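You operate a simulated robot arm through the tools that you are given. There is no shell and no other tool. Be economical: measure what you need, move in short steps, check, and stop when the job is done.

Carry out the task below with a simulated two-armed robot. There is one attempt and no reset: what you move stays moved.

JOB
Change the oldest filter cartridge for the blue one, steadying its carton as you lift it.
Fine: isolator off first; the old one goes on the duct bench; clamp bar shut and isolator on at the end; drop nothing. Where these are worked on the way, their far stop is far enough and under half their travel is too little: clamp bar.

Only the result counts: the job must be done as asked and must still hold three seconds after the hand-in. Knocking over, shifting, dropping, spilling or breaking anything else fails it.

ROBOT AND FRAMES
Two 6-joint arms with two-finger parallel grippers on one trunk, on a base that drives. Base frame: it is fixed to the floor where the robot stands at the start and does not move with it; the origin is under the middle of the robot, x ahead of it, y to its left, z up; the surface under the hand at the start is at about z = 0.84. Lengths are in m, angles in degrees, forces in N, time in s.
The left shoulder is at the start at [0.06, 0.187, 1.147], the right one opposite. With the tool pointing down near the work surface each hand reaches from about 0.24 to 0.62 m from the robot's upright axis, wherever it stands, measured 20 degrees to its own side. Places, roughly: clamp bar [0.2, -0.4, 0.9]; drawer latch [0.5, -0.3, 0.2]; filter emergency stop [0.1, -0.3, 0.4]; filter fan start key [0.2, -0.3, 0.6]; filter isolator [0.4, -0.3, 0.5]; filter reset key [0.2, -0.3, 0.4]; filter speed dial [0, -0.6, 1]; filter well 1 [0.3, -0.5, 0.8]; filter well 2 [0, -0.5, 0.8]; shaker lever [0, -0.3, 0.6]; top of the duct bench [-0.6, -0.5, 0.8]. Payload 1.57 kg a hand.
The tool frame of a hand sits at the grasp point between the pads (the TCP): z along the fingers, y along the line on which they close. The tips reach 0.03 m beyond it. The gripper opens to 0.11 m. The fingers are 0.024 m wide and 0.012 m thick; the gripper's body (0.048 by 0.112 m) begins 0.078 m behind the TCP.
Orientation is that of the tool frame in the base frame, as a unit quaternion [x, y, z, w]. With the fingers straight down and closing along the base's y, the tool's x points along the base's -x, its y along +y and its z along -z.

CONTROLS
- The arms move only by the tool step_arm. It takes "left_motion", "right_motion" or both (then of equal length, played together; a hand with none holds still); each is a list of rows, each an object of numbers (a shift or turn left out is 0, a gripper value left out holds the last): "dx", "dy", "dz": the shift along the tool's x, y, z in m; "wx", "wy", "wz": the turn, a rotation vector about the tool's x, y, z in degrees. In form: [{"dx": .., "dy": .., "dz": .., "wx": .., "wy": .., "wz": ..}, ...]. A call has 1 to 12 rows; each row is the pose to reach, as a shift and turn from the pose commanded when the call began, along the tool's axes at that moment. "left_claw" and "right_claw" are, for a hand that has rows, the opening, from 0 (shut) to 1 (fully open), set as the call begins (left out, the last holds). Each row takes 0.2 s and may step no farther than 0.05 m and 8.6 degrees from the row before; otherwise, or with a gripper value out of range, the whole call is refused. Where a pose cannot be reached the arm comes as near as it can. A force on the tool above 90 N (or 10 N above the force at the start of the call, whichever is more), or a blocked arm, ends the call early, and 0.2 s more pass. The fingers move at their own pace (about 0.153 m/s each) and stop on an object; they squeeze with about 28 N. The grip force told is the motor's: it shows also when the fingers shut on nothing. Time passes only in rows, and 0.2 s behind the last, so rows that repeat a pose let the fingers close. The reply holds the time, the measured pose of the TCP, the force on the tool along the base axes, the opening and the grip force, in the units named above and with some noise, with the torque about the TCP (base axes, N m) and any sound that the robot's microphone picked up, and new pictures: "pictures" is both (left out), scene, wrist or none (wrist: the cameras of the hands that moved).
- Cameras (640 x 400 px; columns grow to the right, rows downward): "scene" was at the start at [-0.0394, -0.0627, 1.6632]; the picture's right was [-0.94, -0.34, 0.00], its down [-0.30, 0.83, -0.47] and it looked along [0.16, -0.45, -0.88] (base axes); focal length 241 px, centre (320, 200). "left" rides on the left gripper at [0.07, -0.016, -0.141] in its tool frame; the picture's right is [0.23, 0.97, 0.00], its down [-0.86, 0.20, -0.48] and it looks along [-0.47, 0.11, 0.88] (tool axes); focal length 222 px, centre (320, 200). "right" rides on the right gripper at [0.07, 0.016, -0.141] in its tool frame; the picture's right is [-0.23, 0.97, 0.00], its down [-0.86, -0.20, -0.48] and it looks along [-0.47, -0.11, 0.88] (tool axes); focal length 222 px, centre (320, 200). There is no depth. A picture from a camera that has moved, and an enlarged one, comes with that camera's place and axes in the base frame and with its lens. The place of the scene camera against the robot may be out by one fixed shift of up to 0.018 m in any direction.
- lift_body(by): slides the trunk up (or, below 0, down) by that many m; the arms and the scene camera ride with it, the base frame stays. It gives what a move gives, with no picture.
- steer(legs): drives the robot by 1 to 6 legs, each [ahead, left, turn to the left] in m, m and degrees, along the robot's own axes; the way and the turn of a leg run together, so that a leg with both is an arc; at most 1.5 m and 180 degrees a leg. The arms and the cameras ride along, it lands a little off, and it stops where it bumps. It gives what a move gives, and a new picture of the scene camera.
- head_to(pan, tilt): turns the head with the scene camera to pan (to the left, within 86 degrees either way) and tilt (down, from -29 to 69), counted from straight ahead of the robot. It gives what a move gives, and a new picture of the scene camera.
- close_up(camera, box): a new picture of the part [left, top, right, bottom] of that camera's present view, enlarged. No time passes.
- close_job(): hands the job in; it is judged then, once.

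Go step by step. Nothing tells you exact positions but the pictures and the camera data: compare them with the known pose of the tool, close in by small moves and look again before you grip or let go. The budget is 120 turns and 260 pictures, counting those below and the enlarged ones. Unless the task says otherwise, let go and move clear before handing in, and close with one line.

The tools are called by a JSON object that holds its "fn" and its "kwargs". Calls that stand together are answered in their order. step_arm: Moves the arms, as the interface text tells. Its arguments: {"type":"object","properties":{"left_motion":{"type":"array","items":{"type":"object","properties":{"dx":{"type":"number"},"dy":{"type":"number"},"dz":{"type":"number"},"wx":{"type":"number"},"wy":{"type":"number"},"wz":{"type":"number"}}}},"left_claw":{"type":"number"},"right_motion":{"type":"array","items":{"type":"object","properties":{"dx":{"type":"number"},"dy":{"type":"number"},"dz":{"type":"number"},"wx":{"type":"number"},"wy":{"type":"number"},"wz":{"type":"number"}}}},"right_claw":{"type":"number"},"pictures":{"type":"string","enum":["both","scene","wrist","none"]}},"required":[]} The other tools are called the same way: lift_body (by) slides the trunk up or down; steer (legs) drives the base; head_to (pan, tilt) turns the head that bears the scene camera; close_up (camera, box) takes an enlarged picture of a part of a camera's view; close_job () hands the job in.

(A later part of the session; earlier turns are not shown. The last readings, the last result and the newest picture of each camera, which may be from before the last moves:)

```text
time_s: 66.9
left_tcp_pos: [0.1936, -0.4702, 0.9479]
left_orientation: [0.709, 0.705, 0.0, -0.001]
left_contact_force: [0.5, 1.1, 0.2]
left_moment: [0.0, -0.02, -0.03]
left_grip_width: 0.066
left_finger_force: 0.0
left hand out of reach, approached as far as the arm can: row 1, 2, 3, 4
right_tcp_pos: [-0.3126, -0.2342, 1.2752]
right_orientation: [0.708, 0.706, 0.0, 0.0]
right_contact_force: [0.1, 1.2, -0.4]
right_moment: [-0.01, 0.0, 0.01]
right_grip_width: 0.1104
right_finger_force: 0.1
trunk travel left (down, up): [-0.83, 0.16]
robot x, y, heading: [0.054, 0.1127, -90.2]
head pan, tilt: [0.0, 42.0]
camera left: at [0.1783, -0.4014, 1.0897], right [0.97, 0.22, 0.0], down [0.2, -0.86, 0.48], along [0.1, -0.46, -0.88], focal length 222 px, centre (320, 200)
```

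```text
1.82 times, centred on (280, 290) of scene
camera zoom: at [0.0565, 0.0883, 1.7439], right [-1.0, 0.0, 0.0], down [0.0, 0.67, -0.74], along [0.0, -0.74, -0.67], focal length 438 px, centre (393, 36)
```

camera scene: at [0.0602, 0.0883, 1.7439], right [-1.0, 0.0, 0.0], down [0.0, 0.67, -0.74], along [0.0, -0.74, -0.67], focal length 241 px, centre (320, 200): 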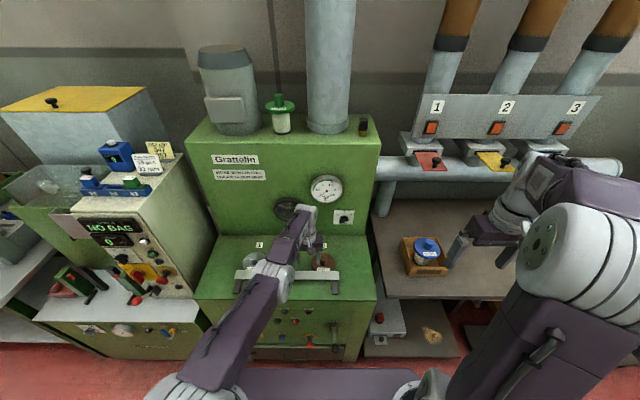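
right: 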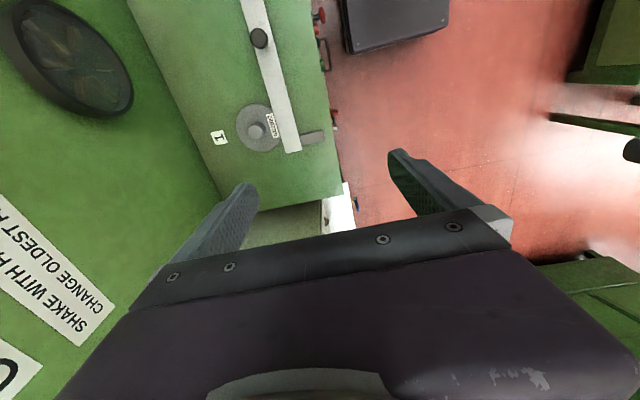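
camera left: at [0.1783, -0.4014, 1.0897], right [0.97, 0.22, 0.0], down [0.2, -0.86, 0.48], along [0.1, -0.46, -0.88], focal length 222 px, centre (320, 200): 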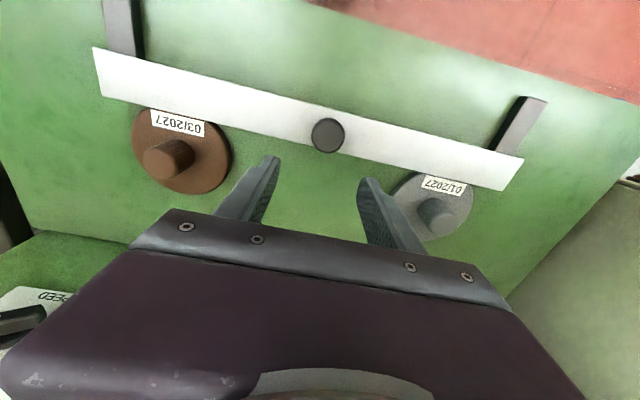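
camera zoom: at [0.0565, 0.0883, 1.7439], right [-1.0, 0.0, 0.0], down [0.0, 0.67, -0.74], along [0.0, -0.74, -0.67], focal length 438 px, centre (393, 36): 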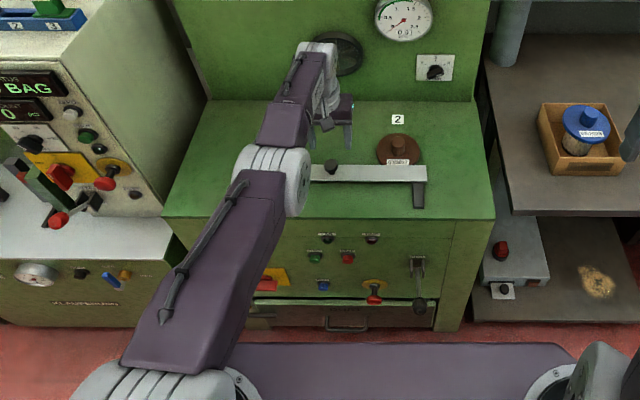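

The arm is stretched straight, which is a singular pose. I'll try to fold the elbow by commanding a retract with lift.

{"fn": "step_arm", "kwargs": {"left_motion": [{"dx": 0.03, "dz": -0.03}, {"dx": 0.06, "dz": -0.06}, {"dx": 0.1, "dz": -0.08}, {"dx": 0.14, "dz": -0.1}, {"dx": 0.18, "dz": -0.12}, {"dx": 0.2, "dz": -0.12}], "pictures": "scene"}}

```text
time_s: 68.3
left_tcp_pos: [0.1786, -0.4785, 1.0042]
left_orientation: [0.708, 0.706, 0.001, -0.001]
left_contact_force: [0.2, 0.3, -0.1]
left_moment: [-0.05, -0.01, 0.0]
left_grip_width: 0.0659
left_finger_force: 0.1
left hand out of reach, approached as far as the arm can: row 1, 2, 3, 4, 5, 6
right_tcp_pos: [-0.3121, -0.2345, 1.2741]
right_orientation: [0.708, 0.706, 0.0, 0.0]
right_contact_force: [0.3, -0.1, 0.6]
right_moment: [0.05, -0.04, 0.02]
right_grip_width: 0.1097
right_finger_force: 0.0
trunk travel left (down, up): [-0.83, 0.16]
robot x, y, heading: [0.0581, 0.1126, -89.9]
head pan, tilt: [0.0, 42.0]
camera scene: at [0.0561, 0.0882, 1.7439], right [-1.0, 0.0, 0.0], down [0.0, 0.67, -0.74], along [0.0, -0.74, -0.67], focal length 241 px, centre (320, 200)
```

scene: 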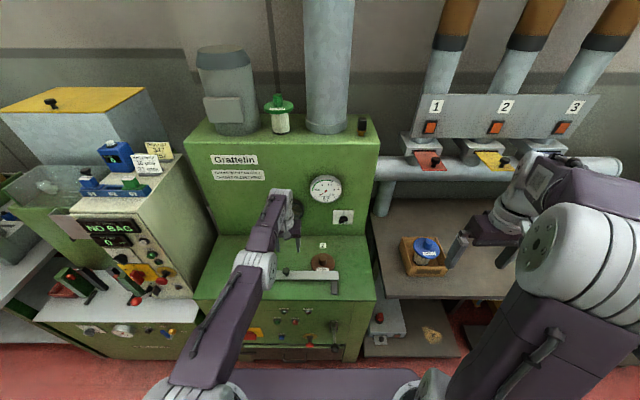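

{"fn": "steer", "kwargs": {"legs": [[-0.36, 0, 0]]}}

{"fn": "step_arm", "kwargs": {"left_motion": [{"dz": 0.05}, {"dz": 0.1}, {"dz": 0.15, "dx": 0.01}, {"dz": 0.2, "dx": 0.03}, {"dz": 0.25, "dx": 0.05}, {"dz": 0.3, "dx": 0.08}, {"dz": 0.32, "dx": 0.12}, {"dz": 0.32, "dx": 0.16}, {"dz": 0.3, "dx": 0.2}], "pictures": "scene"}}

```text
time_s: 70.6
left_tcp_pos: [0.1879, -0.1233, 1.0032]
left_orientation: [0.703, 0.712, 0.001, -0.003]
left_contact_force: [-0.4, 0.3, -1.0]
left_moment: [0.06, -0.01, 0.01]
left_grip_width: 0.066
left_finger_force: 0.0
right_tcp_pos: [-0.3077, 0.1106, 1.2757]
right_orientation: [0.701, 0.713, 0.0, -0.001]
right_contact_force: [-0.5, -1.2, 0.0]
right_moment: [-0.01, 0.02, -0.02]
right_grip_width: 0.1098
right_finger_force: 0.1
trunk travel left (down, up): [-0.83, 0.16]
robot x, y, heading: [0.0561, 0.4673, -88.8]
head pan, tilt: [0.0, 42.0]
camera scene: at [0.0541, 0.4395, 1.7438], right [-1.0, -0.02, 0.0], down [-0.01, 0.67, -0.74], along [0.01, -0.74, -0.67], focal length 241 px, centre (320, 200)
```

scene: 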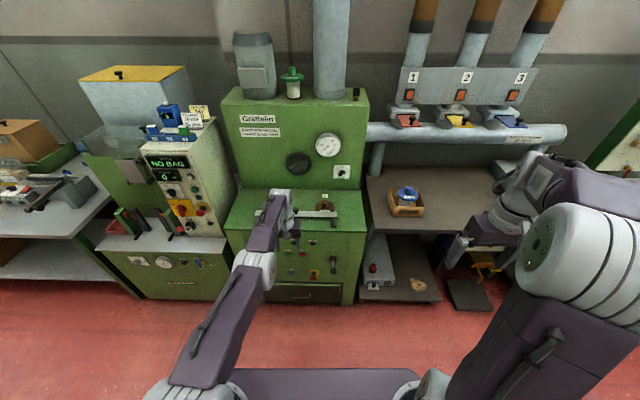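

```text
refused: row 3 steps farther than a row can; nothing moved
```

{"fn": "step_arm", "kwargs": {"left_motion": [{"dz": 0.045}, {"dz": 0.09}, {"dz": 0.135, "dx": 0.01}, {"dz": 0.175, "dx": 0.03}, {"dz": 0.215, "dx": 0.05}, {"dz": 0.25, "dx": 0.08}, {"dz": 0.27, "dx": 0.12}, {"dz": 0.27, "dx": 0.16}, {"dz": 0.25, "dx": 0.2}], "pictures": "scene"}}

```text
time_s: 72.6
left_tcp_pos: [0.1858, 0.0833, 0.7558]
left_orientation: [0.702, 0.712, -0.001, -0.001]
left_contact_force: [-0.2, 0.1, 0.5]
left_moment: [-0.01, -0.03, -0.04]
left_grip_width: 0.0659
left_finger_force: 0.1
left hand out of reach, approached as far as the arm can: row 1, 2, 3, 4, 5, 6
right_tcp_pos: [-0.3077, 0.1138, 1.2756]
right_orientation: [0.702, 0.712, 0.001, 0.001]
right_contact_force: [0.0, -0.4, 0.2]
right_moment: [0.01, -0.02, 0.0]
right_grip_width: 0.1099
right_finger_force: 0.1
trunk travel left (down, up): [-0.83, 0.16]
robot x, y, heading: [0.0546, 0.4688, -89.3]
head pan, tilt: [0.0, 42.0]
camera scene: at [0.0538, 0.4434, 1.7439], right [-1.0, -0.02, 0.0], down [-0.01, 0.67, -0.74], along [0.01, -0.74, -0.67], focal length 241 px, centre (320, 200)
```

scene: 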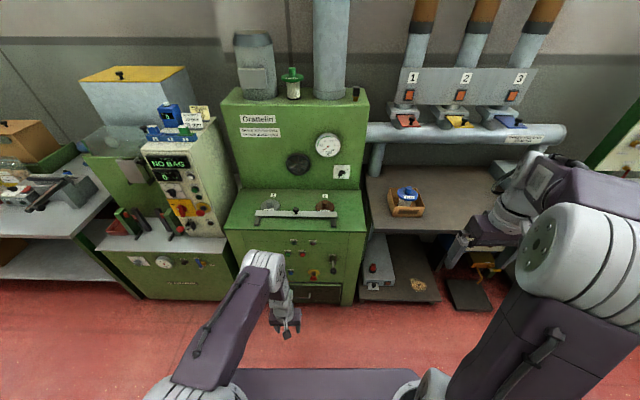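

The elbow is folded again. I'll raise the hand, then drive back in.

{"fn": "step_arm", "kwargs": {"left_motion": [{"dz": -0.045}, {"dz": -0.09}, {"dz": -0.135}, {"dz": -0.18}, {"dz": -0.225}, {"dz": -0.27}, {"dz": -0.3}], "pictures": "scene"}}

```text
time_s: 74.2
left_tcp_pos: [0.184, 0.0791, 1.0552]
left_orientation: [0.701, 0.713, 0.001, -0.001]
left_contact_force: [0.1, 0.5, 0.5]
left_moment: [-0.01, -0.01, -0.01]
left_grip_width: 0.0661
left_finger_force: 0.1
right_tcp_pos: [-0.3087, 0.113, 1.2763]
right_orientation: [0.701, 0.713, 0.001, 0.0]
right_contact_force: [-0.4, -0.7, -0.4]
right_moment: [0.0, 0.02, -0.03]
right_grip_width: 0.11
right_finger_force: 0.0
trunk travel left (down, up): [-0.83, 0.16]
robot x, y, heading: [0.0556, 0.4711, -89.0]
head pan, tilt: [0.0, 42.0]
camera scene: at [0.0539, 0.443, 1.7439], right [-1.0, -0.02, 0.0], down [-0.01, 0.67, -0.74], along [0.01, -0.74, -0.67], focal length 241 px, centre (320, 200)
```

scene: 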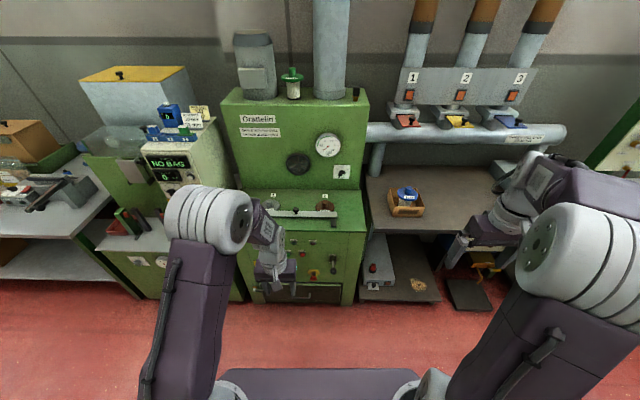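

{"fn": "steer", "kwargs": {"legs": [[0.39, 0.0, -1.0]]}}

{"fn": "step_arm", "kwargs": {"left_motion": [{"dx": -0.04}, {"dx": -0.08}, {"dx": -0.11, "dz": 0.04}, {"dx": -0.125, "dz": 0.08}], "pictures": "wrist"}}

```text
time_s: 76.7
left_tcp_pos: [0.1741, -0.3211, 1.0558]
left_orientation: [0.712, 0.702, 0.0, -0.001]
left_contact_force: [-0.1, 0.0, -0.5]
left_moment: [-0.01, 0.01, 0.0]
left_grip_width: 0.066
left_finger_force: 0.1
right_tcp_pos: [-0.3171, -0.2709, 1.275]
right_orientation: [0.711, 0.703, 0.0, -0.001]
right_contact_force: [-0.5, -0.4, -0.5]
right_moment: [0.0, -0.01, 0.0]
right_grip_width: 0.1101
right_finger_force: 0.0
trunk travel left (down, up): [-0.83, 0.16]
robot x, y, heading: [0.0548, 0.0687, -90.7]
head pan, tilt: [0.0, 42.0]
camera scene: at [0.0541, 0.0477, 1.7439], right [-1.0, 0.01, 0.0], down [0.01, 0.67, -0.74], along [-0.01, -0.74, -0.67], focal length 241 px, centre (320, 200)
```

scene: 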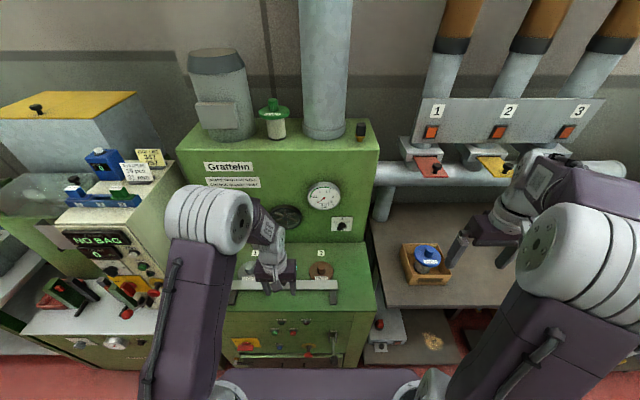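

```text
time_s: 77.7
left_tcp_pos: [0.1739, -0.4498, 0.9747]
left_orientation: [0.712, 0.702, 0.002, -0.003]
left_contact_force: [0.5, 0.4, -0.3]
left_moment: [0.02, -0.01, -0.05]
left_grip_width: 0.0658
left_finger_force: 0.1
right_tcp_pos: [-0.3174, -0.2743, 1.2746]
right_orientation: [0.711, 0.703, 0.001, 0.0]
right_contact_force: [-0.1, 0.3, 0.2]
right_moment: [-0.01, 0.0, 0.03]
right_grip_width: 0.1101
right_finger_force: 0.0
trunk travel left (down, up): [-0.83, 0.16]
robot x, y, heading: [0.057, 0.0688, -90.5]
head pan, tilt: [0.0, 42.0]
camera left: at [0.1594, -0.38, 1.117], right [0.98, 0.21, 0.0], down [0.19, -0.86, 0.47], along [0.1, -0.46, -0.88], focal length 222 px, centre (320, 200)
```

left: 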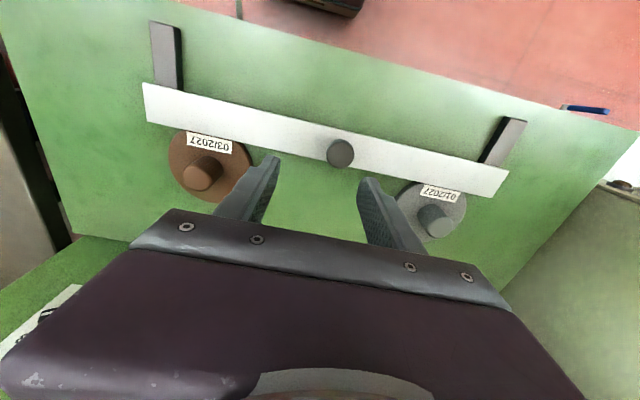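

{"fn": "step_arm", "kwargs": {"left_motion": [{"dx": 0.011, "dy": 0.0195, "dz": 0.02}, {"dx": 0.011, "dy": 0.0195, "dz": 0.05}, {"dx": 0.011, "dy": 0.0195, "dz": 0.07}], "pictures": "wrist"}}

{"fn": "close_up", "kwargs": {"camera": "scene", "box": [220, 220, 360, 320]}}

```text
time_s: 78.5
left_tcp_pos: [0.1901, -0.4367, 0.9061]
left_orientation: [0.712, 0.702, 0.0, -0.002]
left_contact_force: [0.3, 0.2, 0.1]
left_moment: [-0.01, -0.01, -0.02]
left_grip_width: 0.066
left_finger_force: 0.2
right_tcp_pos: [-0.3177, -0.2734, 1.2747]
right_orientation: [0.711, 0.703, 0.001, 0.0]
right_contact_force: [0.2, 0.2, -0.1]
right_moment: [-0.03, -0.05, -0.01]
right_grip_width: 0.1102
right_finger_force: 0.0
trunk travel left (down, up): [-0.83, 0.16]
robot x, y, heading: [0.0556, 0.0741, -90.7]
head pan, tilt: [0.0, 42.0]
camera left: at [0.1754, -0.3681, 1.047], right [0.98, 0.21, 0.0], down [0.19, -0.86, 0.47], along [0.1, -0.46, -0.88], focal length 222 px, centre (320, 200)
```

left: 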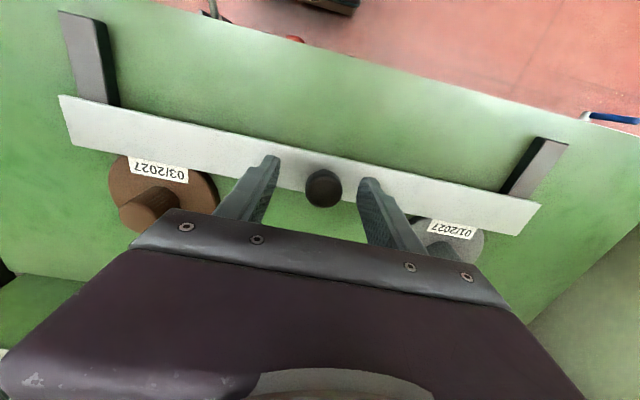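

```text
4.00 times, centred on (290, 270) of scene
camera zoom: at [0.0534, 0.0456, 1.7439], right [-1.0, 0.01, 0.0], down [0.01, 0.67, -0.74], along [-0.01, -0.74, -0.67], focal length 963 px, centre (440, -80)
```

zoom: 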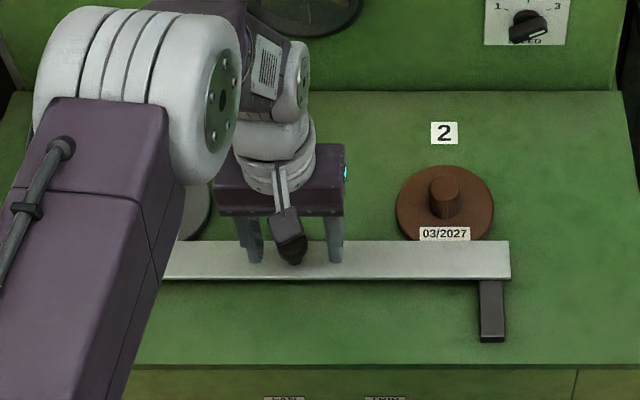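

{"fn": "step_arm", "kwargs": {"left_motion": [{"dx": -0.003, "dy": 0.003, "dz": 0.006}, {"dx": -0.003, "dy": 0.003, "dz": 0.006}, {"dx": -0.003, "dy": 0.003, "dz": 0.006}], "left_claw": 0.0, "pictures": "wrist"}}

```text
time_s: 79.3
left_tcp_pos: [0.1947, -0.4388, 0.9004]
left_orientation: [0.712, 0.702, -0.001, 0.0]
left_contact_force: [13.3, 0.2, 21.7]
left_moment: [0.46, -0.41, 0.08]
left_grip_width: 0.0293
left_finger_force: 39.5
right_tcp_pos: [-0.3162, -0.2709, 1.2774]
right_orientation: [0.711, 0.703, -0.001, 0.0]
right_contact_force: [0.3, 0.6, -0.2]
right_moment: [0.02, -0.02, 0.0]
right_grip_width: 0.1102
right_finger_force: 0.0
trunk travel left (down, up): [-0.83, 0.16]
robot x, y, heading: [0.0575, 0.0716, -90.7]
head pan, tilt: [0.0, 42.0]
camera left: at [0.18, -0.369, 1.0425], right [0.98, 0.21, 0.0], down [0.19, -0.86, 0.48], along [0.1, -0.47, -0.88], focal length 222 px, centre (320, 200)
```

left: 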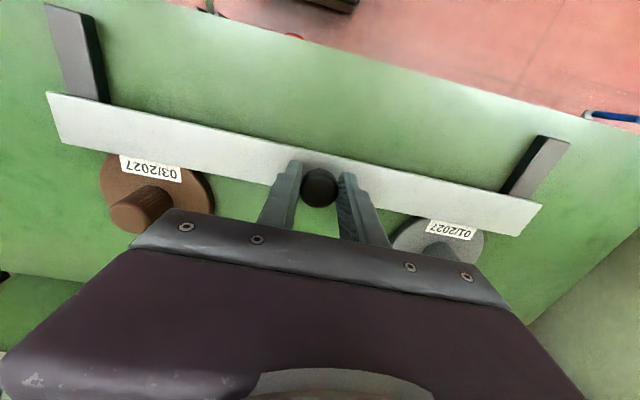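

The knob is gripped. I'll lift the bar along its hinge arc (hinge near y=−0.372, z=0.85), first about 30°.

{"fn": "step_arm", "kwargs": {"left_motion": [{"dx": 0.003, "dz": -0.006}, {"dx": 0.0068, "dz": -0.0113}, {"dx": 0.011, "dz": -0.0165}, {"dx": 0.0154, "dz": -0.0213}, {"dx": 0.0205, "dz": -0.0257}, {"dx": 0.0256, "dz": -0.0296}]}}

```text
time_s: 80.7
left_tcp_pos: [0.1926, -0.4134, 0.9289]
left_orientation: [0.712, 0.702, -0.001, 0.0]
left_contact_force: [0.2, 0.7, -0.1]
left_moment: [0.01, -0.01, 0.02]
left_grip_width: 0.0
left_finger_force: 21.3
right_tcp_pos: [-0.3189, -0.2708, 1.2749]
right_orientation: [0.711, 0.703, 0.0, 0.0]
right_contact_force: [-0.3, 0.3, -0.3]
right_moment: [-0.01, -0.02, -0.03]
right_grip_width: 0.1099
right_finger_force: 0.0
trunk travel left (down, up): [-0.83, 0.16]
robot x, y, heading: [0.0544, 0.0709, -90.7]
head pan, tilt: [0.0, 42.0]
camera scene: at [0.0524, 0.0477, 1.7443], right [-1.0, 0.01, 0.0], down [0.01, 0.67, -0.74], along [-0.01, -0.74, -0.67], focal length 241 px, centre (320, 200)
camera left: at [0.1779, -0.3439, 1.0709], right [0.98, 0.21, 0.0], down [0.19, -0.86, 0.48], along [0.1, -0.47, -0.88], focal length 222 px, centre (320, 200)
```

scene: 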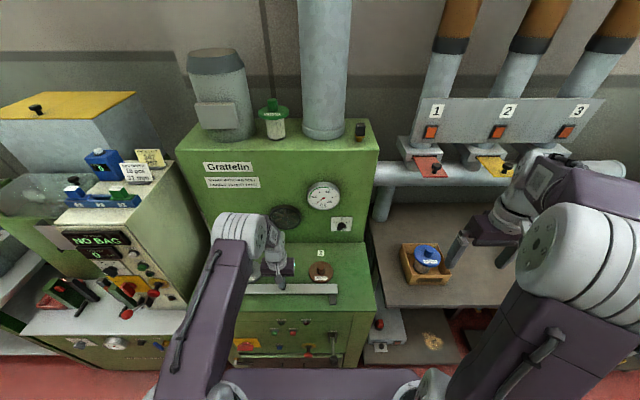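
left: 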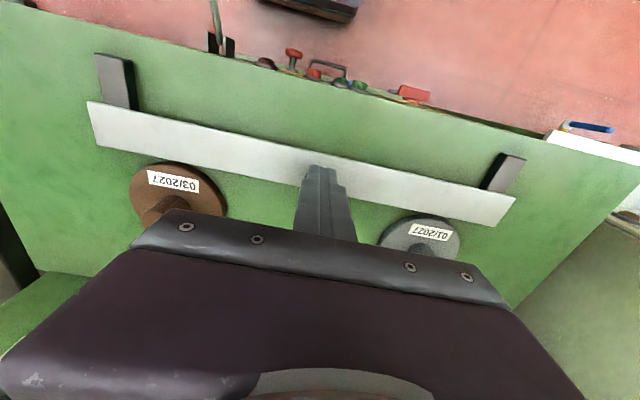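

The grip slipped off the knob. I'll check whether and how the bar moved.

{"fn": "close_up", "kwargs": {"camera": "scene", "box": [230, 230, 350, 320]}}

{"fn": "close_up", "kwargs": {"camera": "left", "box": [80, 30, 540, 260]}}

```text
4.44 times, centred on (290, 275) of scene
camera zoom: at [0.0524, 0.0477, 1.7443], right [-1.0, 0.01, 0.0], down [0.01, 0.67, -0.74], along [-0.01, -0.74, -0.67], focal length 1070 px, centre (453, -133)
```

zoom: 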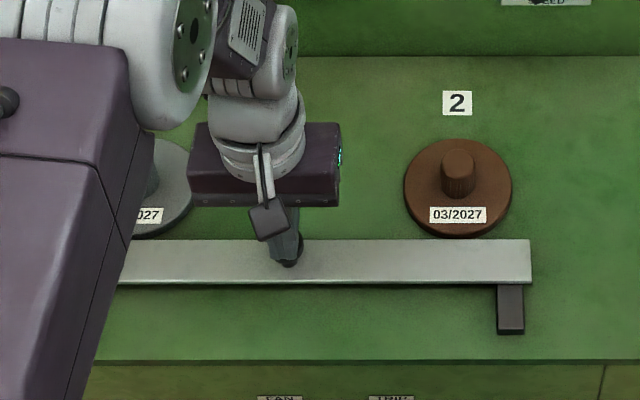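

```text
1.39 times, centred on (310, 145) of left
camera zoom: at [0.1779, -0.3439, 1.0709], right [0.98, 0.21, 0.0], down [0.19, -0.86, 0.48], along [0.1, -0.47, -0.88], focal length 309 px, centre (334, 276)
```

zoom: 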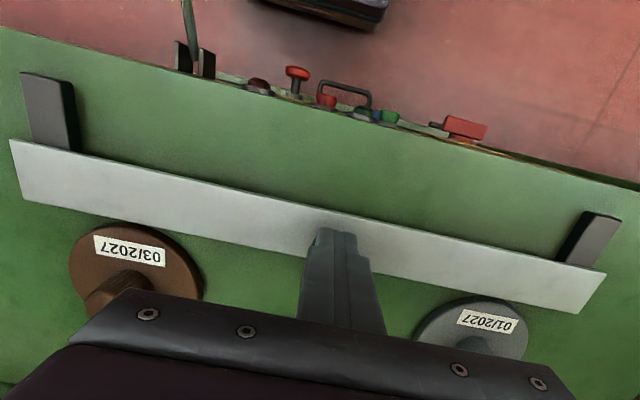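

The bar slid toward the robot rather than swinging up, and the two legs are its rails. I'll regrip the knob low and pull straight toward +y.

{"fn": "step_arm", "kwargs": {"left_motion": [{"dz": -0.01}, {"dz": -0.01}, {"dz": -0.01}], "left_claw": 0.6, "pictures": "wrist"}}

{"fn": "close_up", "kwargs": {"camera": "left", "box": [220, 100, 420, 225]}}

```text
time_s: 81.5
left_tcp_pos: [0.1946, -0.414, 0.9363]
left_orientation: [0.712, 0.702, 0.0, -0.002]
left_contact_force: [0.3, -0.4, -1.0]
left_moment: [-0.04, 0.0, 0.01]
left_grip_width: 0.0659
left_finger_force: 0.1
right_tcp_pos: [-0.3166, -0.2743, 1.2763]
right_orientation: [0.711, 0.703, 0.0, -0.001]
right_contact_force: [-0.1, 0.5, 0.3]
right_moment: [0.01, -0.03, 0.03]
right_grip_width: 0.11
right_finger_force: 0.1
trunk travel left (down, up): [-0.83, 0.16]
robot x, y, heading: [0.0546, 0.0708, -90.8]
head pan, tilt: [0.0, 42.0]
camera left: at [0.1807, -0.3446, 1.0784], right [0.98, 0.21, 0.0], down [0.19, -0.86, 0.47], along [0.1, -0.46, -0.88], focal length 222 px, centre (320, 200)
```

left: 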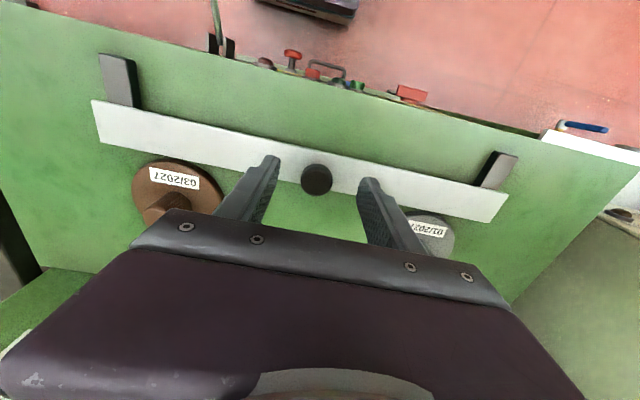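

```text
3.20 times, centred on (320, 162) of left
camera zoom: at [0.1807, -0.3446, 1.0784], right [0.98, 0.21, 0.0], down [0.19, -0.86, 0.47], along [0.1, -0.46, -0.88], focal length 711 px, centre (320, 320)
```

zoom: 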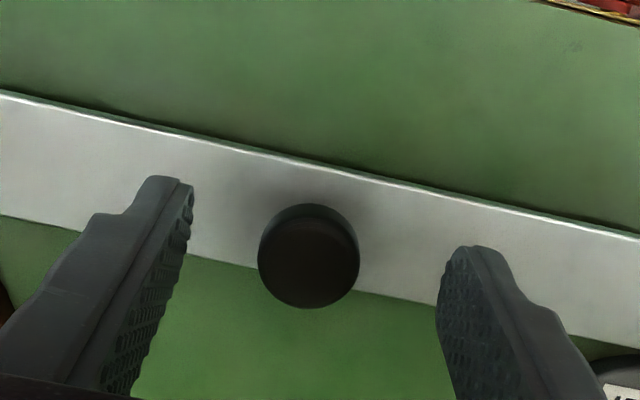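

{"fn": "step_arm", "kwargs": {"left_motion": [{"dx": -0.012, "dz": 0.015}, {"dx": -0.012, "dz": 0.03}, {"dx": -0.012, "dz": 0.038}], "pictures": "none"}}

{"fn": "step_arm", "kwargs": {"left_motion": [{"dz": 0}, {"dz": 0}, {"dx": 0.01}, {"dx": 0.02}, {"dx": 0.03}, {"dx": 0.04}], "left_claw": 0.0, "pictures": "wrist"}}

```text
time_s: 82.3
left_tcp_pos: [0.194, -0.4253, 0.9]
left_orientation: [0.712, 0.702, 0.0, -0.002]
left_contact_force: [-0.4, 0.1, -0.7]
left_moment: [0.0, -0.01, 0.03]
left_grip_width: 0.0661
left_finger_force: 0.1
right_tcp_pos: [-0.3183, -0.2723, 1.275]
right_orientation: [0.712, 0.702, 0.0, 0.0]
right_contact_force: [0.1, 0.1, 0.0]
right_moment: [-0.02, 0.02, -0.02]
right_grip_width: 0.1101
right_finger_force: 0.2
trunk travel left (down, up): [-0.83, 0.16]
robot x, y, heading: [0.0548, 0.0744, -90.7]
head pan, tilt: [0.0, 42.0]
```

```text
time_s: 83.7
left_tcp_pos: [0.1956, -0.3923, 0.9008]
left_orientation: [0.712, 0.702, -0.001, -0.001]
left_contact_force: [-0.4, -21.4, -0.8]
left_moment: [0.39, 0.12, -0.03]
left_grip_width: 0.0297
left_finger_force: 39.1
right_tcp_pos: [-0.3188, -0.279, 1.2738]
right_orientation: [0.711, 0.703, 0.002, -0.002]
right_contact_force: [-0.3, 0.5, 0.7]
right_moment: [-0.01, 0.0, -0.01]
right_grip_width: 0.11
right_finger_force: 0.1
trunk travel left (down, up): [-0.83, 0.16]
robot x, y, heading: [0.0526, 0.0672, -90.4]
head pan, tilt: [0.0, 42.0]
camera left: at [0.1806, -0.3225, 1.0414], right [0.98, 0.21, 0.0], down [0.19, -0.86, 0.48], along [0.1, -0.47, -0.88], focal length 222 px, centre (320, 200)
```

left: 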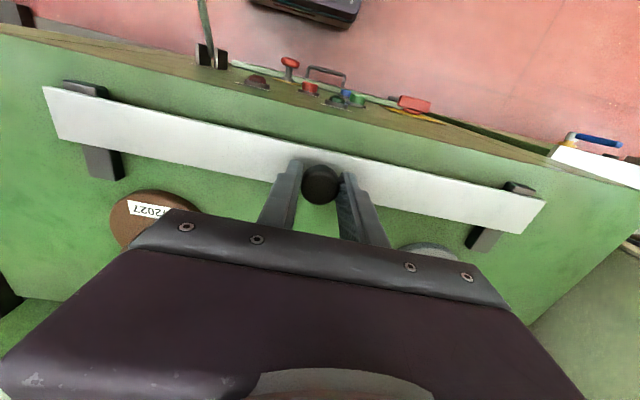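

It slides along the rails. I'll keep pulling to its far stop.

{"fn": "step_arm", "kwargs": {"left_motion": [{"dx": 0.01}, {"dx": 0.02}, {"dx": 0.03}, {"dx": 0.035}], "pictures": "wrist"}}

```text
time_s: 84.7
left_tcp_pos: [0.1973, -0.3512, 0.8992]
left_orientation: [0.712, 0.702, 0.002, -0.003]
left_contact_force: [0.1, -0.7, 0.1]
left_moment: [0.01, 0.01, -0.01]
left_grip_width: 0.0001
left_finger_force: 21.0
right_tcp_pos: [-0.3165, -0.2765, 1.2745]
right_orientation: [0.712, 0.703, 0.002, -0.001]
right_contact_force: [-0.6, -0.2, -0.2]
right_moment: [0.04, 0.02, 0.01]
right_grip_width: 0.1103
right_finger_force: 0.2
trunk travel left (down, up): [-0.83, 0.16]
robot x, y, heading: [0.0577, 0.074, -90.7]
head pan, tilt: [0.0, 42.0]
camera left: at [0.1827, -0.2822, 1.0414], right [0.98, 0.21, 0.0], down [0.19, -0.86, 0.47], along [0.1, -0.46, -0.88], focal length 222 px, centre (320, 200)
```

left: 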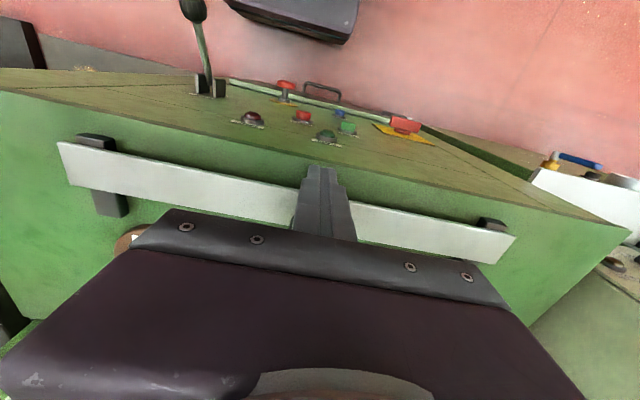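

It slipped off the knob, probably at the stop. I'll lift clear and check the bar and wells.

{"fn": "step_arm", "kwargs": {"left_motion": [{"dz": -0.03}, {"dz": -0.07}, {"dz": -0.11}, {"dz": -0.15}], "left_claw": 0.6}}

{"fn": "close_up", "kwargs": {"camera": "scene", "box": [220, 220, 380, 320]}}

```text
time_s: 85.7
left_tcp_pos: [0.1973, -0.3498, 1.0495]
left_orientation: [0.712, 0.702, 0.001, -0.002]
left_contact_force: [0.5, 0.1, -0.7]
left_moment: [-0.03, -0.01, -0.02]
left_grip_width: 0.0662
left_finger_force: 0.2
right_tcp_pos: [-0.3171, -0.2715, 1.2761]
right_orientation: [0.712, 0.703, 0.0, 0.001]
right_contact_force: [-1.0, 0.0, 0.0]
right_moment: [-0.05, -0.01, 0.01]
right_grip_width: 0.1101
right_finger_force: 0.2
trunk travel left (down, up): [-0.83, 0.16]
robot x, y, heading: [0.058, 0.0701, -90.6]
head pan, tilt: [0.0, 42.0]
camera scene: at [0.0541, 0.0478, 1.7439], right [-1.0, 0.01, 0.0], down [0.01, 0.67, -0.74], along [-0.01, -0.74, -0.67], focal length 241 px, centre (320, 200)
camera left: at [0.1825, -0.2808, 1.191], right [0.98, 0.21, 0.0], down [0.19, -0.86, 0.48], along [0.1, -0.47, -0.88], focal length 222 px, centre (320, 200)
```

scene: 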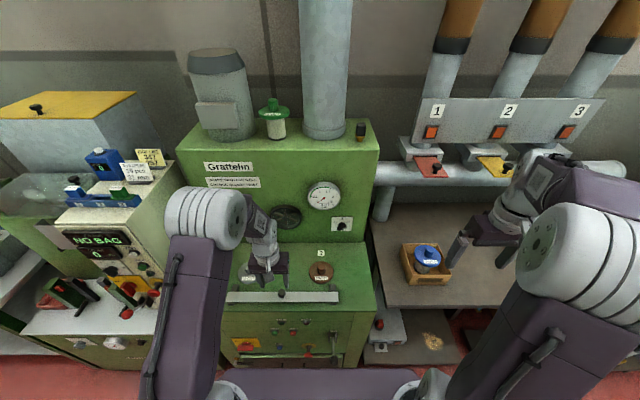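
left: 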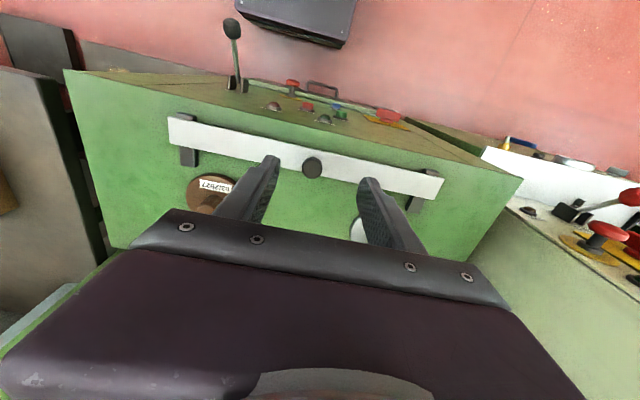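

```text
4.00 times, centred on (300, 270) of scene
camera zoom: at [0.0541, 0.0478, 1.7439], right [-1.0, 0.01, 0.0], down [0.01, 0.67, -0.74], along [-0.01, -0.74, -0.67], focal length 963 px, centre (400, -80)
```

zoom: 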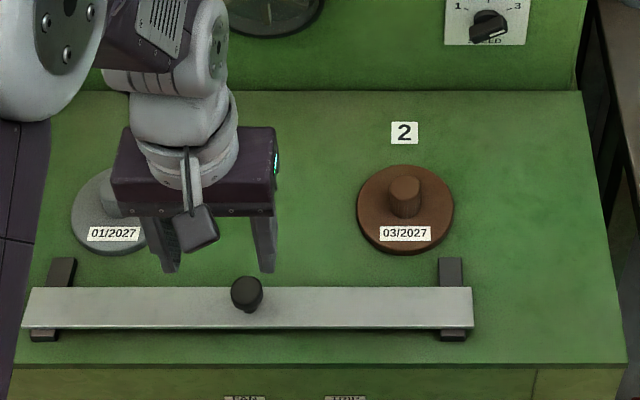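

The bar now sits at the front ends of its rails, about 46 mm from shut and clear of both flanges. I'll confirm it's at the stop by nudging the knob from behind with closed fingers.

{"fn": "step_arm", "kwargs": {"left_motion": [{"dx": -0.04, "dz": 0.0}, {"dx": -0.08, "dz": 0.04}, {"dx": -0.08, "dz": 0.09}, {"dx": -0.08, "dz": 0.13}, {"dx": -0.08, "dz": 0.145}], "left_claw": 0.0, "pictures": "wrist"}}

{"fn": "step_arm", "kwargs": {"left_motion": [{"dx": 0.008}, {"dx": 0.014}, {"dx": 0.019}], "pictures": "wrist"}}

```text
refused: row 2 steps farther than a row can; nothing moved
```

```text
time_s: 86.5
left_tcp_pos: [0.1951, -0.334, 1.0487]
left_orientation: [0.712, 0.702, 0.0, -0.001]
left_contact_force: [-0.6, 0.4, 0.6]
left_moment: [0.03, 0.01, 0.05]
left_grip_width: 0.066
left_finger_force: 0.0
right_tcp_pos: [-0.3173, -0.2742, 1.2767]
right_orientation: [0.711, 0.703, 0.0, -0.002]
right_contact_force: [-0.7, 0.1, 1.4]
right_moment: [0.03, -0.02, -0.02]
right_grip_width: 0.1098
right_finger_force: 0.0
trunk travel left (down, up): [-0.83, 0.16]
robot x, y, heading: [0.0565, 0.0712, -91.0]
head pan, tilt: [0.0, 42.0]
camera left: at [0.1806, -0.2643, 1.1906], right [0.98, 0.21, 0.0], down [0.19, -0.86, 0.47], along [0.1, -0.46, -0.88], focal length 222 px, centre (320, 200)
```

left: 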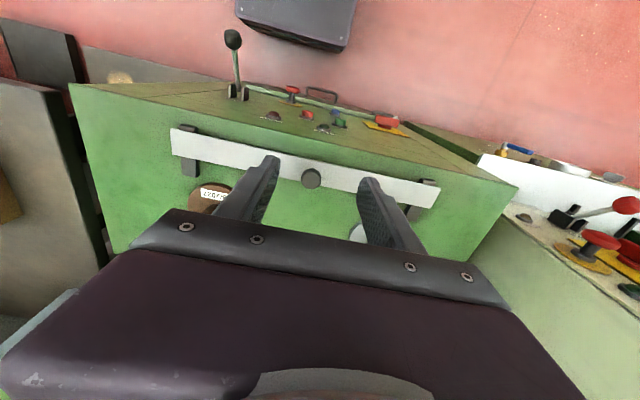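

{"fn": "step_arm", "kwargs": {"left_motion": [{"dx": -0.048}, {"dx": -0.096}, {"dx": -0.096, "dz": 0.045}, {"dx": -0.096, "dz": 0.09}, {"dx": -0.096, "dz": 0.13}, {"dx": -0.096, "dz": 0.147}], "left_claw": 0.0, "pictures": "wrist"}}

{"fn": "step_arm", "kwargs": {"left_motion": [{"dx": 0.008}, {"dx": 0.014}, {"dx": 0.02}], "pictures": "wrist"}}

```text
time_s: 87.9
left_tcp_pos: [0.1952, -0.428, 0.9031]
left_orientation: [0.711, 0.703, 0.001, -0.003]
left_contact_force: [-0.1, -0.3, -0.2]
left_moment: [-0.02, 0.0, 0.02]
left_grip_width: 0.0003
left_finger_force: 21.2
right_tcp_pos: [-0.3175, -0.2729, 1.276]
right_orientation: [0.711, 0.703, 0.001, 0.0]
right_contact_force: [-0.8, 0.2, 0.9]
right_moment: [-0.01, -0.03, 0.04]
right_grip_width: 0.1099
right_finger_force: 0.1
trunk travel left (down, up): [-0.83, 0.16]
robot x, y, heading: [0.0548, 0.0695, -90.7]
head pan, tilt: [0.0, 42.0]
camera left: at [0.1807, -0.3584, 1.0436], right [0.98, 0.21, 0.0], down [0.19, -0.86, 0.48], along [0.1, -0.47, -0.88], focal length 222 px, centre (320, 200)
```

left: 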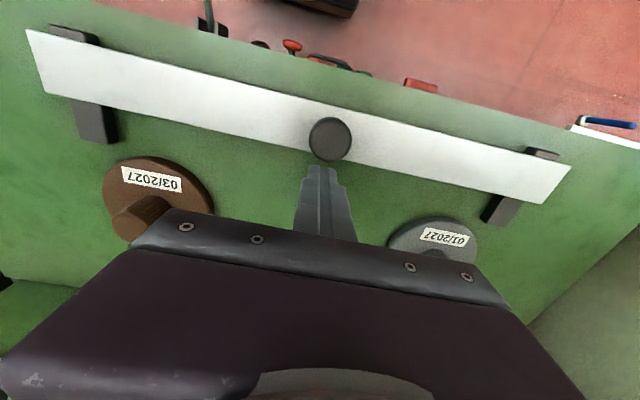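

```text
time_s: 88.7
left_tcp_pos: [0.1941, -0.419, 0.9027]
left_orientation: [0.712, 0.702, -0.005, 0.001]
left_contact_force: [6.6, -36.1, 2.7]
left_moment: [-0.77, -0.42, -0.05]
left_grip_width: 0.0
left_finger_force: 21.1
right_tcp_pos: [-0.3161, -0.2808, 1.2743]
right_orientation: [0.711, 0.703, 0.002, -0.002]
right_contact_force: [-0.3, 0.6, -1.0]
right_moment: [-0.02, 0.0, -0.02]
right_grip_width: 0.1101
right_finger_force: 0.0
trunk travel left (down, up): [-0.83, 0.16]
robot x, y, heading: [0.0534, 0.0663, -90.8]
head pan, tilt: [0.0, 42.0]
camera left: at [0.1807, -0.3487, 1.0438], right [0.98, 0.21, -0.01], down [0.19, -0.85, 0.49], along [0.1, -0.48, -0.87], focal length 222 px, centre (320, 200)
```

left: 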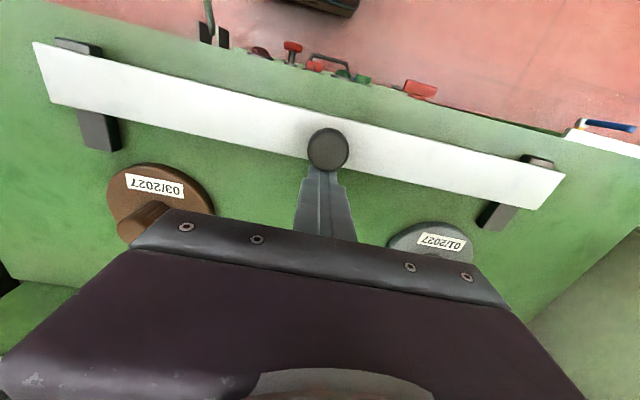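

The bar is at its far stop; the hand stalled at 36 N. Next I'll lift, shift the base left 0.12 and go above cartridge 1.

{"fn": "step_arm", "kwargs": {"left_motion": [{"dx": -0.02}, {"dx": -0.02, "dz": -0.04}, {"dx": -0.03, "dz": -0.08}, {"dx": -0.05, "dz": -0.12}], "left_claw": 0.7, "pictures": "none"}}

{"fn": "steer", "kwargs": {"legs": [[0.0, 0.12, 0.7]]}}

{"fn": "step_arm", "kwargs": {"left_motion": [{"dy": 0.0}], "pictures": "wrist"}}

```text
time_s: 89.7
left_tcp_pos: [0.1937, -0.4552, 1.0216]
left_orientation: [0.712, 0.702, 0.0, -0.002]
left_contact_force: [0.4, 0.4, 0.9]
left_moment: [0.01, -0.02, 0.01]
left_grip_width: 0.0769
left_finger_force: 0.0
right_tcp_pos: [-0.319, -0.2715, 1.2749]
right_orientation: [0.712, 0.703, 0.001, 0.001]
right_contact_force: [0.0, 0.7, 0.0]
right_moment: [0.0, -0.03, 0.01]
right_grip_width: 0.1099
right_finger_force: 0.1
trunk travel left (down, up): [-0.83, 0.16]
robot x, y, heading: [0.0544, 0.0701, -90.6]
head pan, tilt: [0.0, 42.0]
```

```text
time_s: 90.9
left_tcp_pos: [0.3156, -0.4534, 1.0209]
left_orientation: [0.708, 0.706, 0.002, -0.001]
left_contact_force: [0.0, -0.1, 0.6]
left_moment: [0.0, -0.01, 0.03]
left_grip_width: 0.0769
left_finger_force: 0.1
right_tcp_pos: [-0.1984, -0.2781, 1.275]
right_orientation: [0.708, 0.706, 0.002, 0.0]
right_contact_force: [-1.0, 0.1, -0.1]
right_moment: [-0.01, -0.03, 0.0]
right_grip_width: 0.11
right_finger_force: 0.0
trunk travel left (down, up): [-0.83, 0.16]
robot x, y, heading: [0.1708, 0.0715, -90.2]
head pan, tilt: [0.0, 42.0]
camera scene: at [0.1686, 0.045, 1.7439], right [-1.0, 0.0, 0.0], down [0.0, 0.67, -0.74], along [0.0, -0.74, -0.67], focal length 241 px, centre (320, 200)
```

scene: 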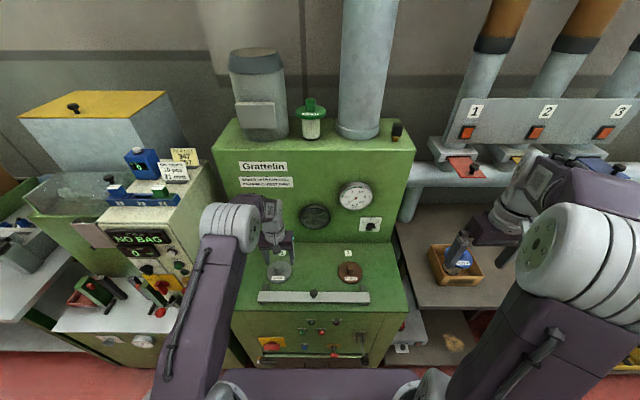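

```text
time_s: 91.3
left_tcp_pos: [0.317, -0.455, 1.0209]
left_orientation: [0.708, 0.706, 0.002, -0.002]
left_contact_force: [-0.4, -0.1, -0.2]
left_moment: [-0.01, -0.02, 0.01]
left_grip_width: 0.0772
left_finger_force: 0.1
right_tcp_pos: [-0.1973, -0.2779, 1.2751]
right_orientation: [0.708, 0.707, 0.001, 0.0]
right_contact_force: [-0.6, 0.4, 0.0]
right_moment: [0.03, -0.04, 0.0]
right_grip_width: 0.11
right_finger_force: 0.1
trunk travel left (down, up): [-0.83, 0.16]
robot x, y, heading: [0.1736, 0.0676, -90.1]
head pan, tilt: [0.0, 42.0]
camera left: at [0.3008, -0.386, 1.1627], right [0.97, 0.22, 0.0], down [0.2, -0.86, 0.48], along [0.11, -0.46, -0.88], focal length 222 px, centre (320, 200)
```

left: 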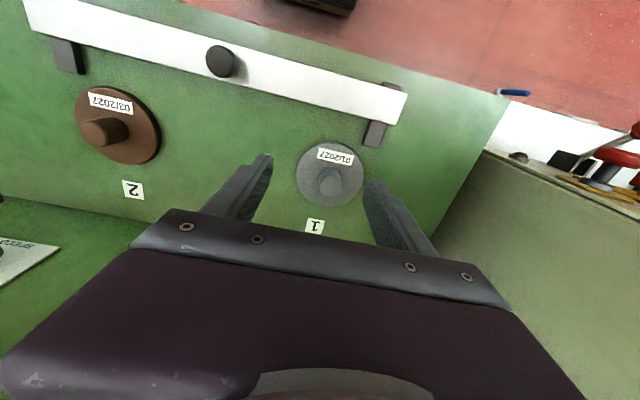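

{"fn": "step_arm", "kwargs": {"left_motion": [{"dx": -0.02, "dy": 0.01, "dz": 0.01}, {"dx": -0.043, "dy": 0.02, "dz": 0.04}, {"dx": -0.043, "dy": 0.02, "dz": 0.075}]}}

{"fn": "close_up", "kwargs": {"camera": "scene", "box": [230, 220, 330, 310]}}

```text
time_s: 92.1
left_tcp_pos: [0.3389, -0.4987, 0.9454]
left_orientation: [0.708, 0.706, 0.0, -0.002]
left_contact_force: [-0.9, -1.0, -0.2]
left_moment: [-0.01, 0.02, 0.01]
left_grip_width: 0.077
left_finger_force: 0.0
right_tcp_pos: [-0.1963, -0.2777, 1.2751]
right_orientation: [0.707, 0.707, 0.001, 0.001]
right_contact_force: [-0.4, 0.4, 0.3]
right_moment: [0.0, 0.02, 0.04]
right_grip_width: 0.1102
right_finger_force: 0.0
trunk travel left (down, up): [-0.83, 0.16]
robot x, y, heading: [0.1738, 0.0699, -90.2]
head pan, tilt: [0.0, 42.0]
camera scene: at [0.1709, 0.0446, 1.744], right [-1.0, 0.0, 0.0], down [0.0, 0.67, -0.74], along [0.0, -0.74, -0.67], focal length 241 px, centre (320, 200)
camera left: at [0.3232, -0.4299, 1.0872], right [0.97, 0.22, 0.0], down [0.2, -0.86, 0.48], along [0.11, -0.46, -0.88], focal length 222 px, centre (320, 200)
```

scene: 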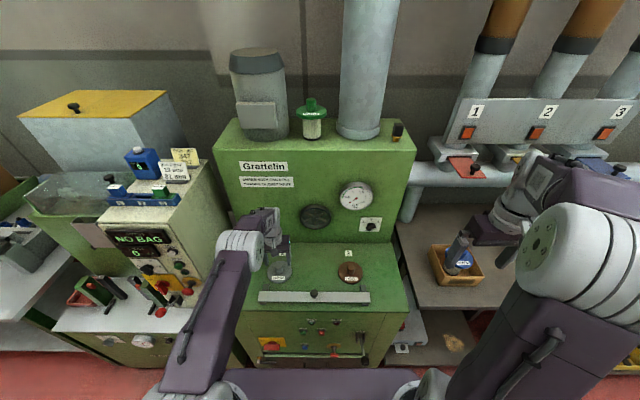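
left: 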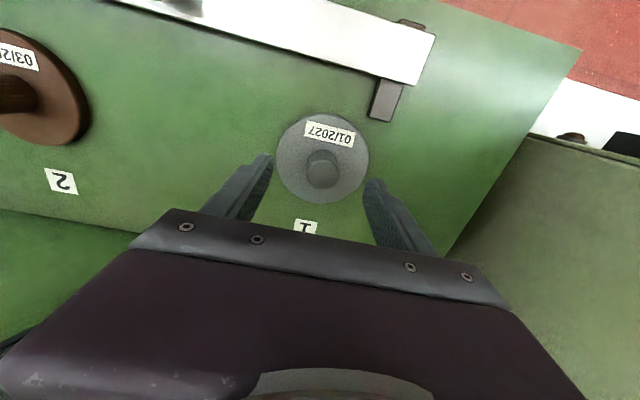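

```text
4.44 times, centred on (280, 265) of scene
camera zoom: at [0.1709, 0.0446, 1.744], right [-1.0, 0.0, 0.0], down [0.0, 0.67, -0.74], along [0.0, -0.74, -0.67], focal length 1070 px, centre (498, -89)
```

zoom: 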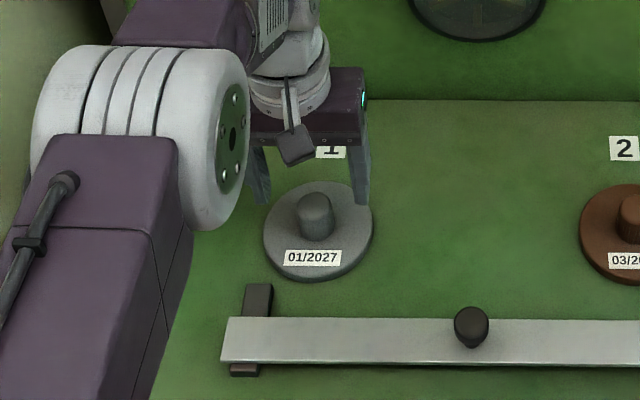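

The arm is nearly stretched, so I'll raise slightly, drive 3.5 cm closer and re-centre over the knob.

{"fn": "step_arm", "kwargs": {"left_motion": [{"dz": -0.03}, {"dz": -0.04, "dx": 0.015}, {"dz": -0.04, "dx": 0.04}], "pictures": "none"}}

{"fn": "steer", "kwargs": {"legs": [[0.037, 0.0, 0]]}}

{"fn": "step_arm", "kwargs": {"left_motion": [{"dz": 0.03}, {"dz": 0.05}], "pictures": "wrist"}}

```text
time_s: 92.9
left_tcp_pos: [0.3387, -0.4579, 0.9858]
left_orientation: [0.708, 0.706, 0.001, -0.001]
left_contact_force: [1.2, 0.1, -0.8]
left_moment: [0.0, 0.03, -0.01]
left_grip_width: 0.0771
left_finger_force: 0.0
right_tcp_pos: [-0.1955, -0.2764, 1.2753]
right_orientation: [0.708, 0.707, 0.0, 0.0]
right_contact_force: [-0.1, -0.5, 0.3]
right_moment: [0.01, 0.01, -0.02]
right_grip_width: 0.1099
right_finger_force: 0.0
trunk travel left (down, up): [-0.83, 0.16]
robot x, y, heading: [0.1746, 0.0668, -90.0]
head pan, tilt: [0.0, 42.0]
```

```text
time_s: 93.8
left_tcp_pos: [0.3384, -0.4891, 0.99]
left_orientation: [0.708, 0.706, -0.002, 0.0]
left_contact_force: [0.0, 0.0, -0.1]
left_moment: [-0.11, 0.02, -0.01]
left_grip_width: 0.0771
left_finger_force: 0.0
right_tcp_pos: [-0.1971, -0.3079, 1.2778]
right_orientation: [0.707, 0.708, -0.002, 0.002]
right_contact_force: [-0.7, 0.9, 0.6]
right_moment: [-0.06, 0.0, -0.01]
right_grip_width: 0.11
right_finger_force: 0.1
trunk travel left (down, up): [-0.83, 0.16]
robot x, y, heading: [0.1698, 0.0323, -90.2]
head pan, tilt: [0.0, 42.0]
camera scene: at [0.1716, 0.0193, 1.7441], right [-1.0, 0.0, 0.0], down [0.0, 0.66, -0.75], along [0.0, -0.75, -0.66], focal length 241 px, centre (320, 200)
```

scene: 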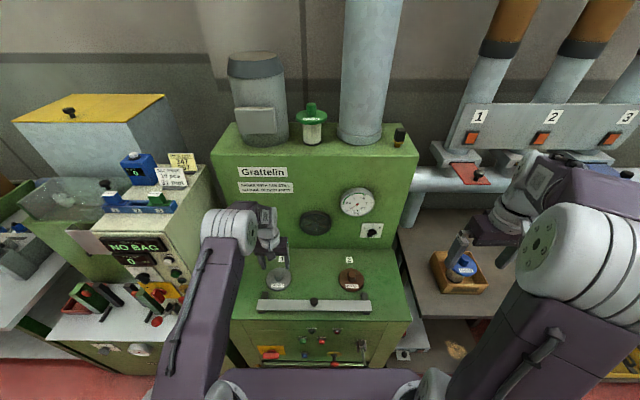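

```text
time_s: 94.4
left_tcp_pos: [0.3388, -0.4921, 0.9357]
left_orientation: [0.708, 0.706, 0.001, -0.002]
left_contact_force: [0.4, 0.8, 0.2]
left_moment: [-0.01, 0.03, 0.01]
left_grip_width: 0.077
left_finger_force: 0.0
right_tcp_pos: [-0.1959, -0.313, 1.2767]
right_orientation: [0.707, 0.707, 0.0, 0.001]
right_contact_force: [0.2, -0.1, -0.5]
right_moment: [-0.04, -0.02, 0.0]
right_grip_width: 0.1102
right_finger_force: 0.1
trunk travel left (down, up): [-0.83, 0.16]
robot x, y, heading: [0.1773, 0.0319, -90.0]
head pan, tilt: [0.0, 42.0]
camera left: at [0.3228, -0.424, 1.0773], right [0.97, 0.22, 0.0], down [0.2, -0.86, 0.48], along [0.11, -0.47, -0.88], focal length 222 px, centre (320, 200)
```

left: 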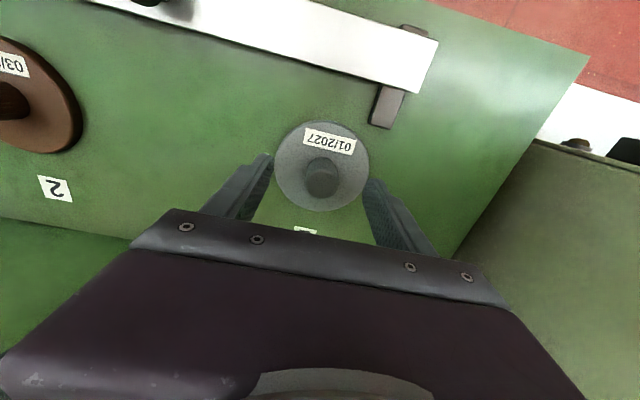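

Centred over the knob. I'll descend and grip it.

{"fn": "step_arm", "kwargs": {"left_motion": [{"dz": 0.012}, {"dz": 0.024}, {"dz": 0.033}], "pictures": "wrist"}}

{"fn": "close_up", "kwargs": {"camera": "scene", "box": [240, 230, 340, 310]}}

```text
time_s: 95.2
left_tcp_pos: [0.3385, -0.4955, 0.9015]
left_orientation: [0.708, 0.707, 0.0, -0.002]
left_contact_force: [0.8, -0.3, 0.4]
left_moment: [0.04, 0.03, 0.03]
left_grip_width: 0.0769
left_finger_force: 0.0
right_tcp_pos: [-0.1977, -0.3142, 1.2745]
right_orientation: [0.707, 0.707, 0.001, 0.0]
right_contact_force: [-0.1, 0.0, -0.3]
right_moment: [0.01, 0.01, 0.05]
right_grip_width: 0.1101
right_finger_force: 0.1
trunk travel left (down, up): [-0.83, 0.16]
robot x, y, heading: [0.1744, 0.0358, -90.2]
head pan, tilt: [0.0, 42.0]
camera left: at [0.3226, -0.4266, 1.0433], right [0.97, 0.22, 0.0], down [0.2, -0.86, 0.47], along [0.11, -0.46, -0.88], focal length 222 px, centre (320, 200)
```

left: 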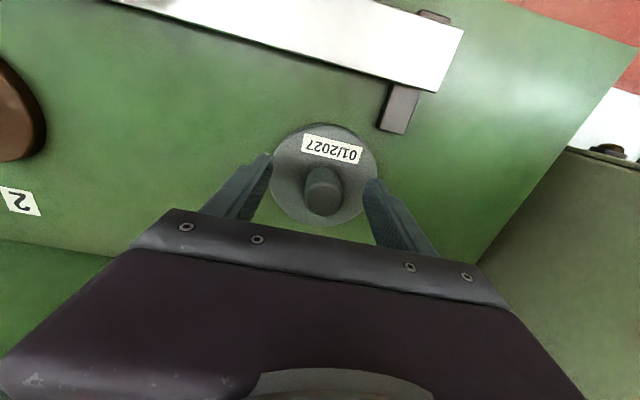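

```text
5.00 times, centred on (290, 270) of scene
camera zoom: at [0.1715, 0.0075, 1.7439], right [-1.0, 0.0, 0.0], down [0.0, 0.67, -0.74], along [0.0, -0.74, -0.67], focal length 1203 px, centre (470, -150)
```

zoom: 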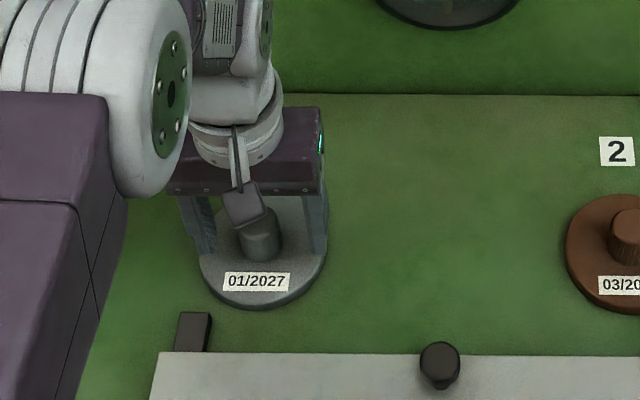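

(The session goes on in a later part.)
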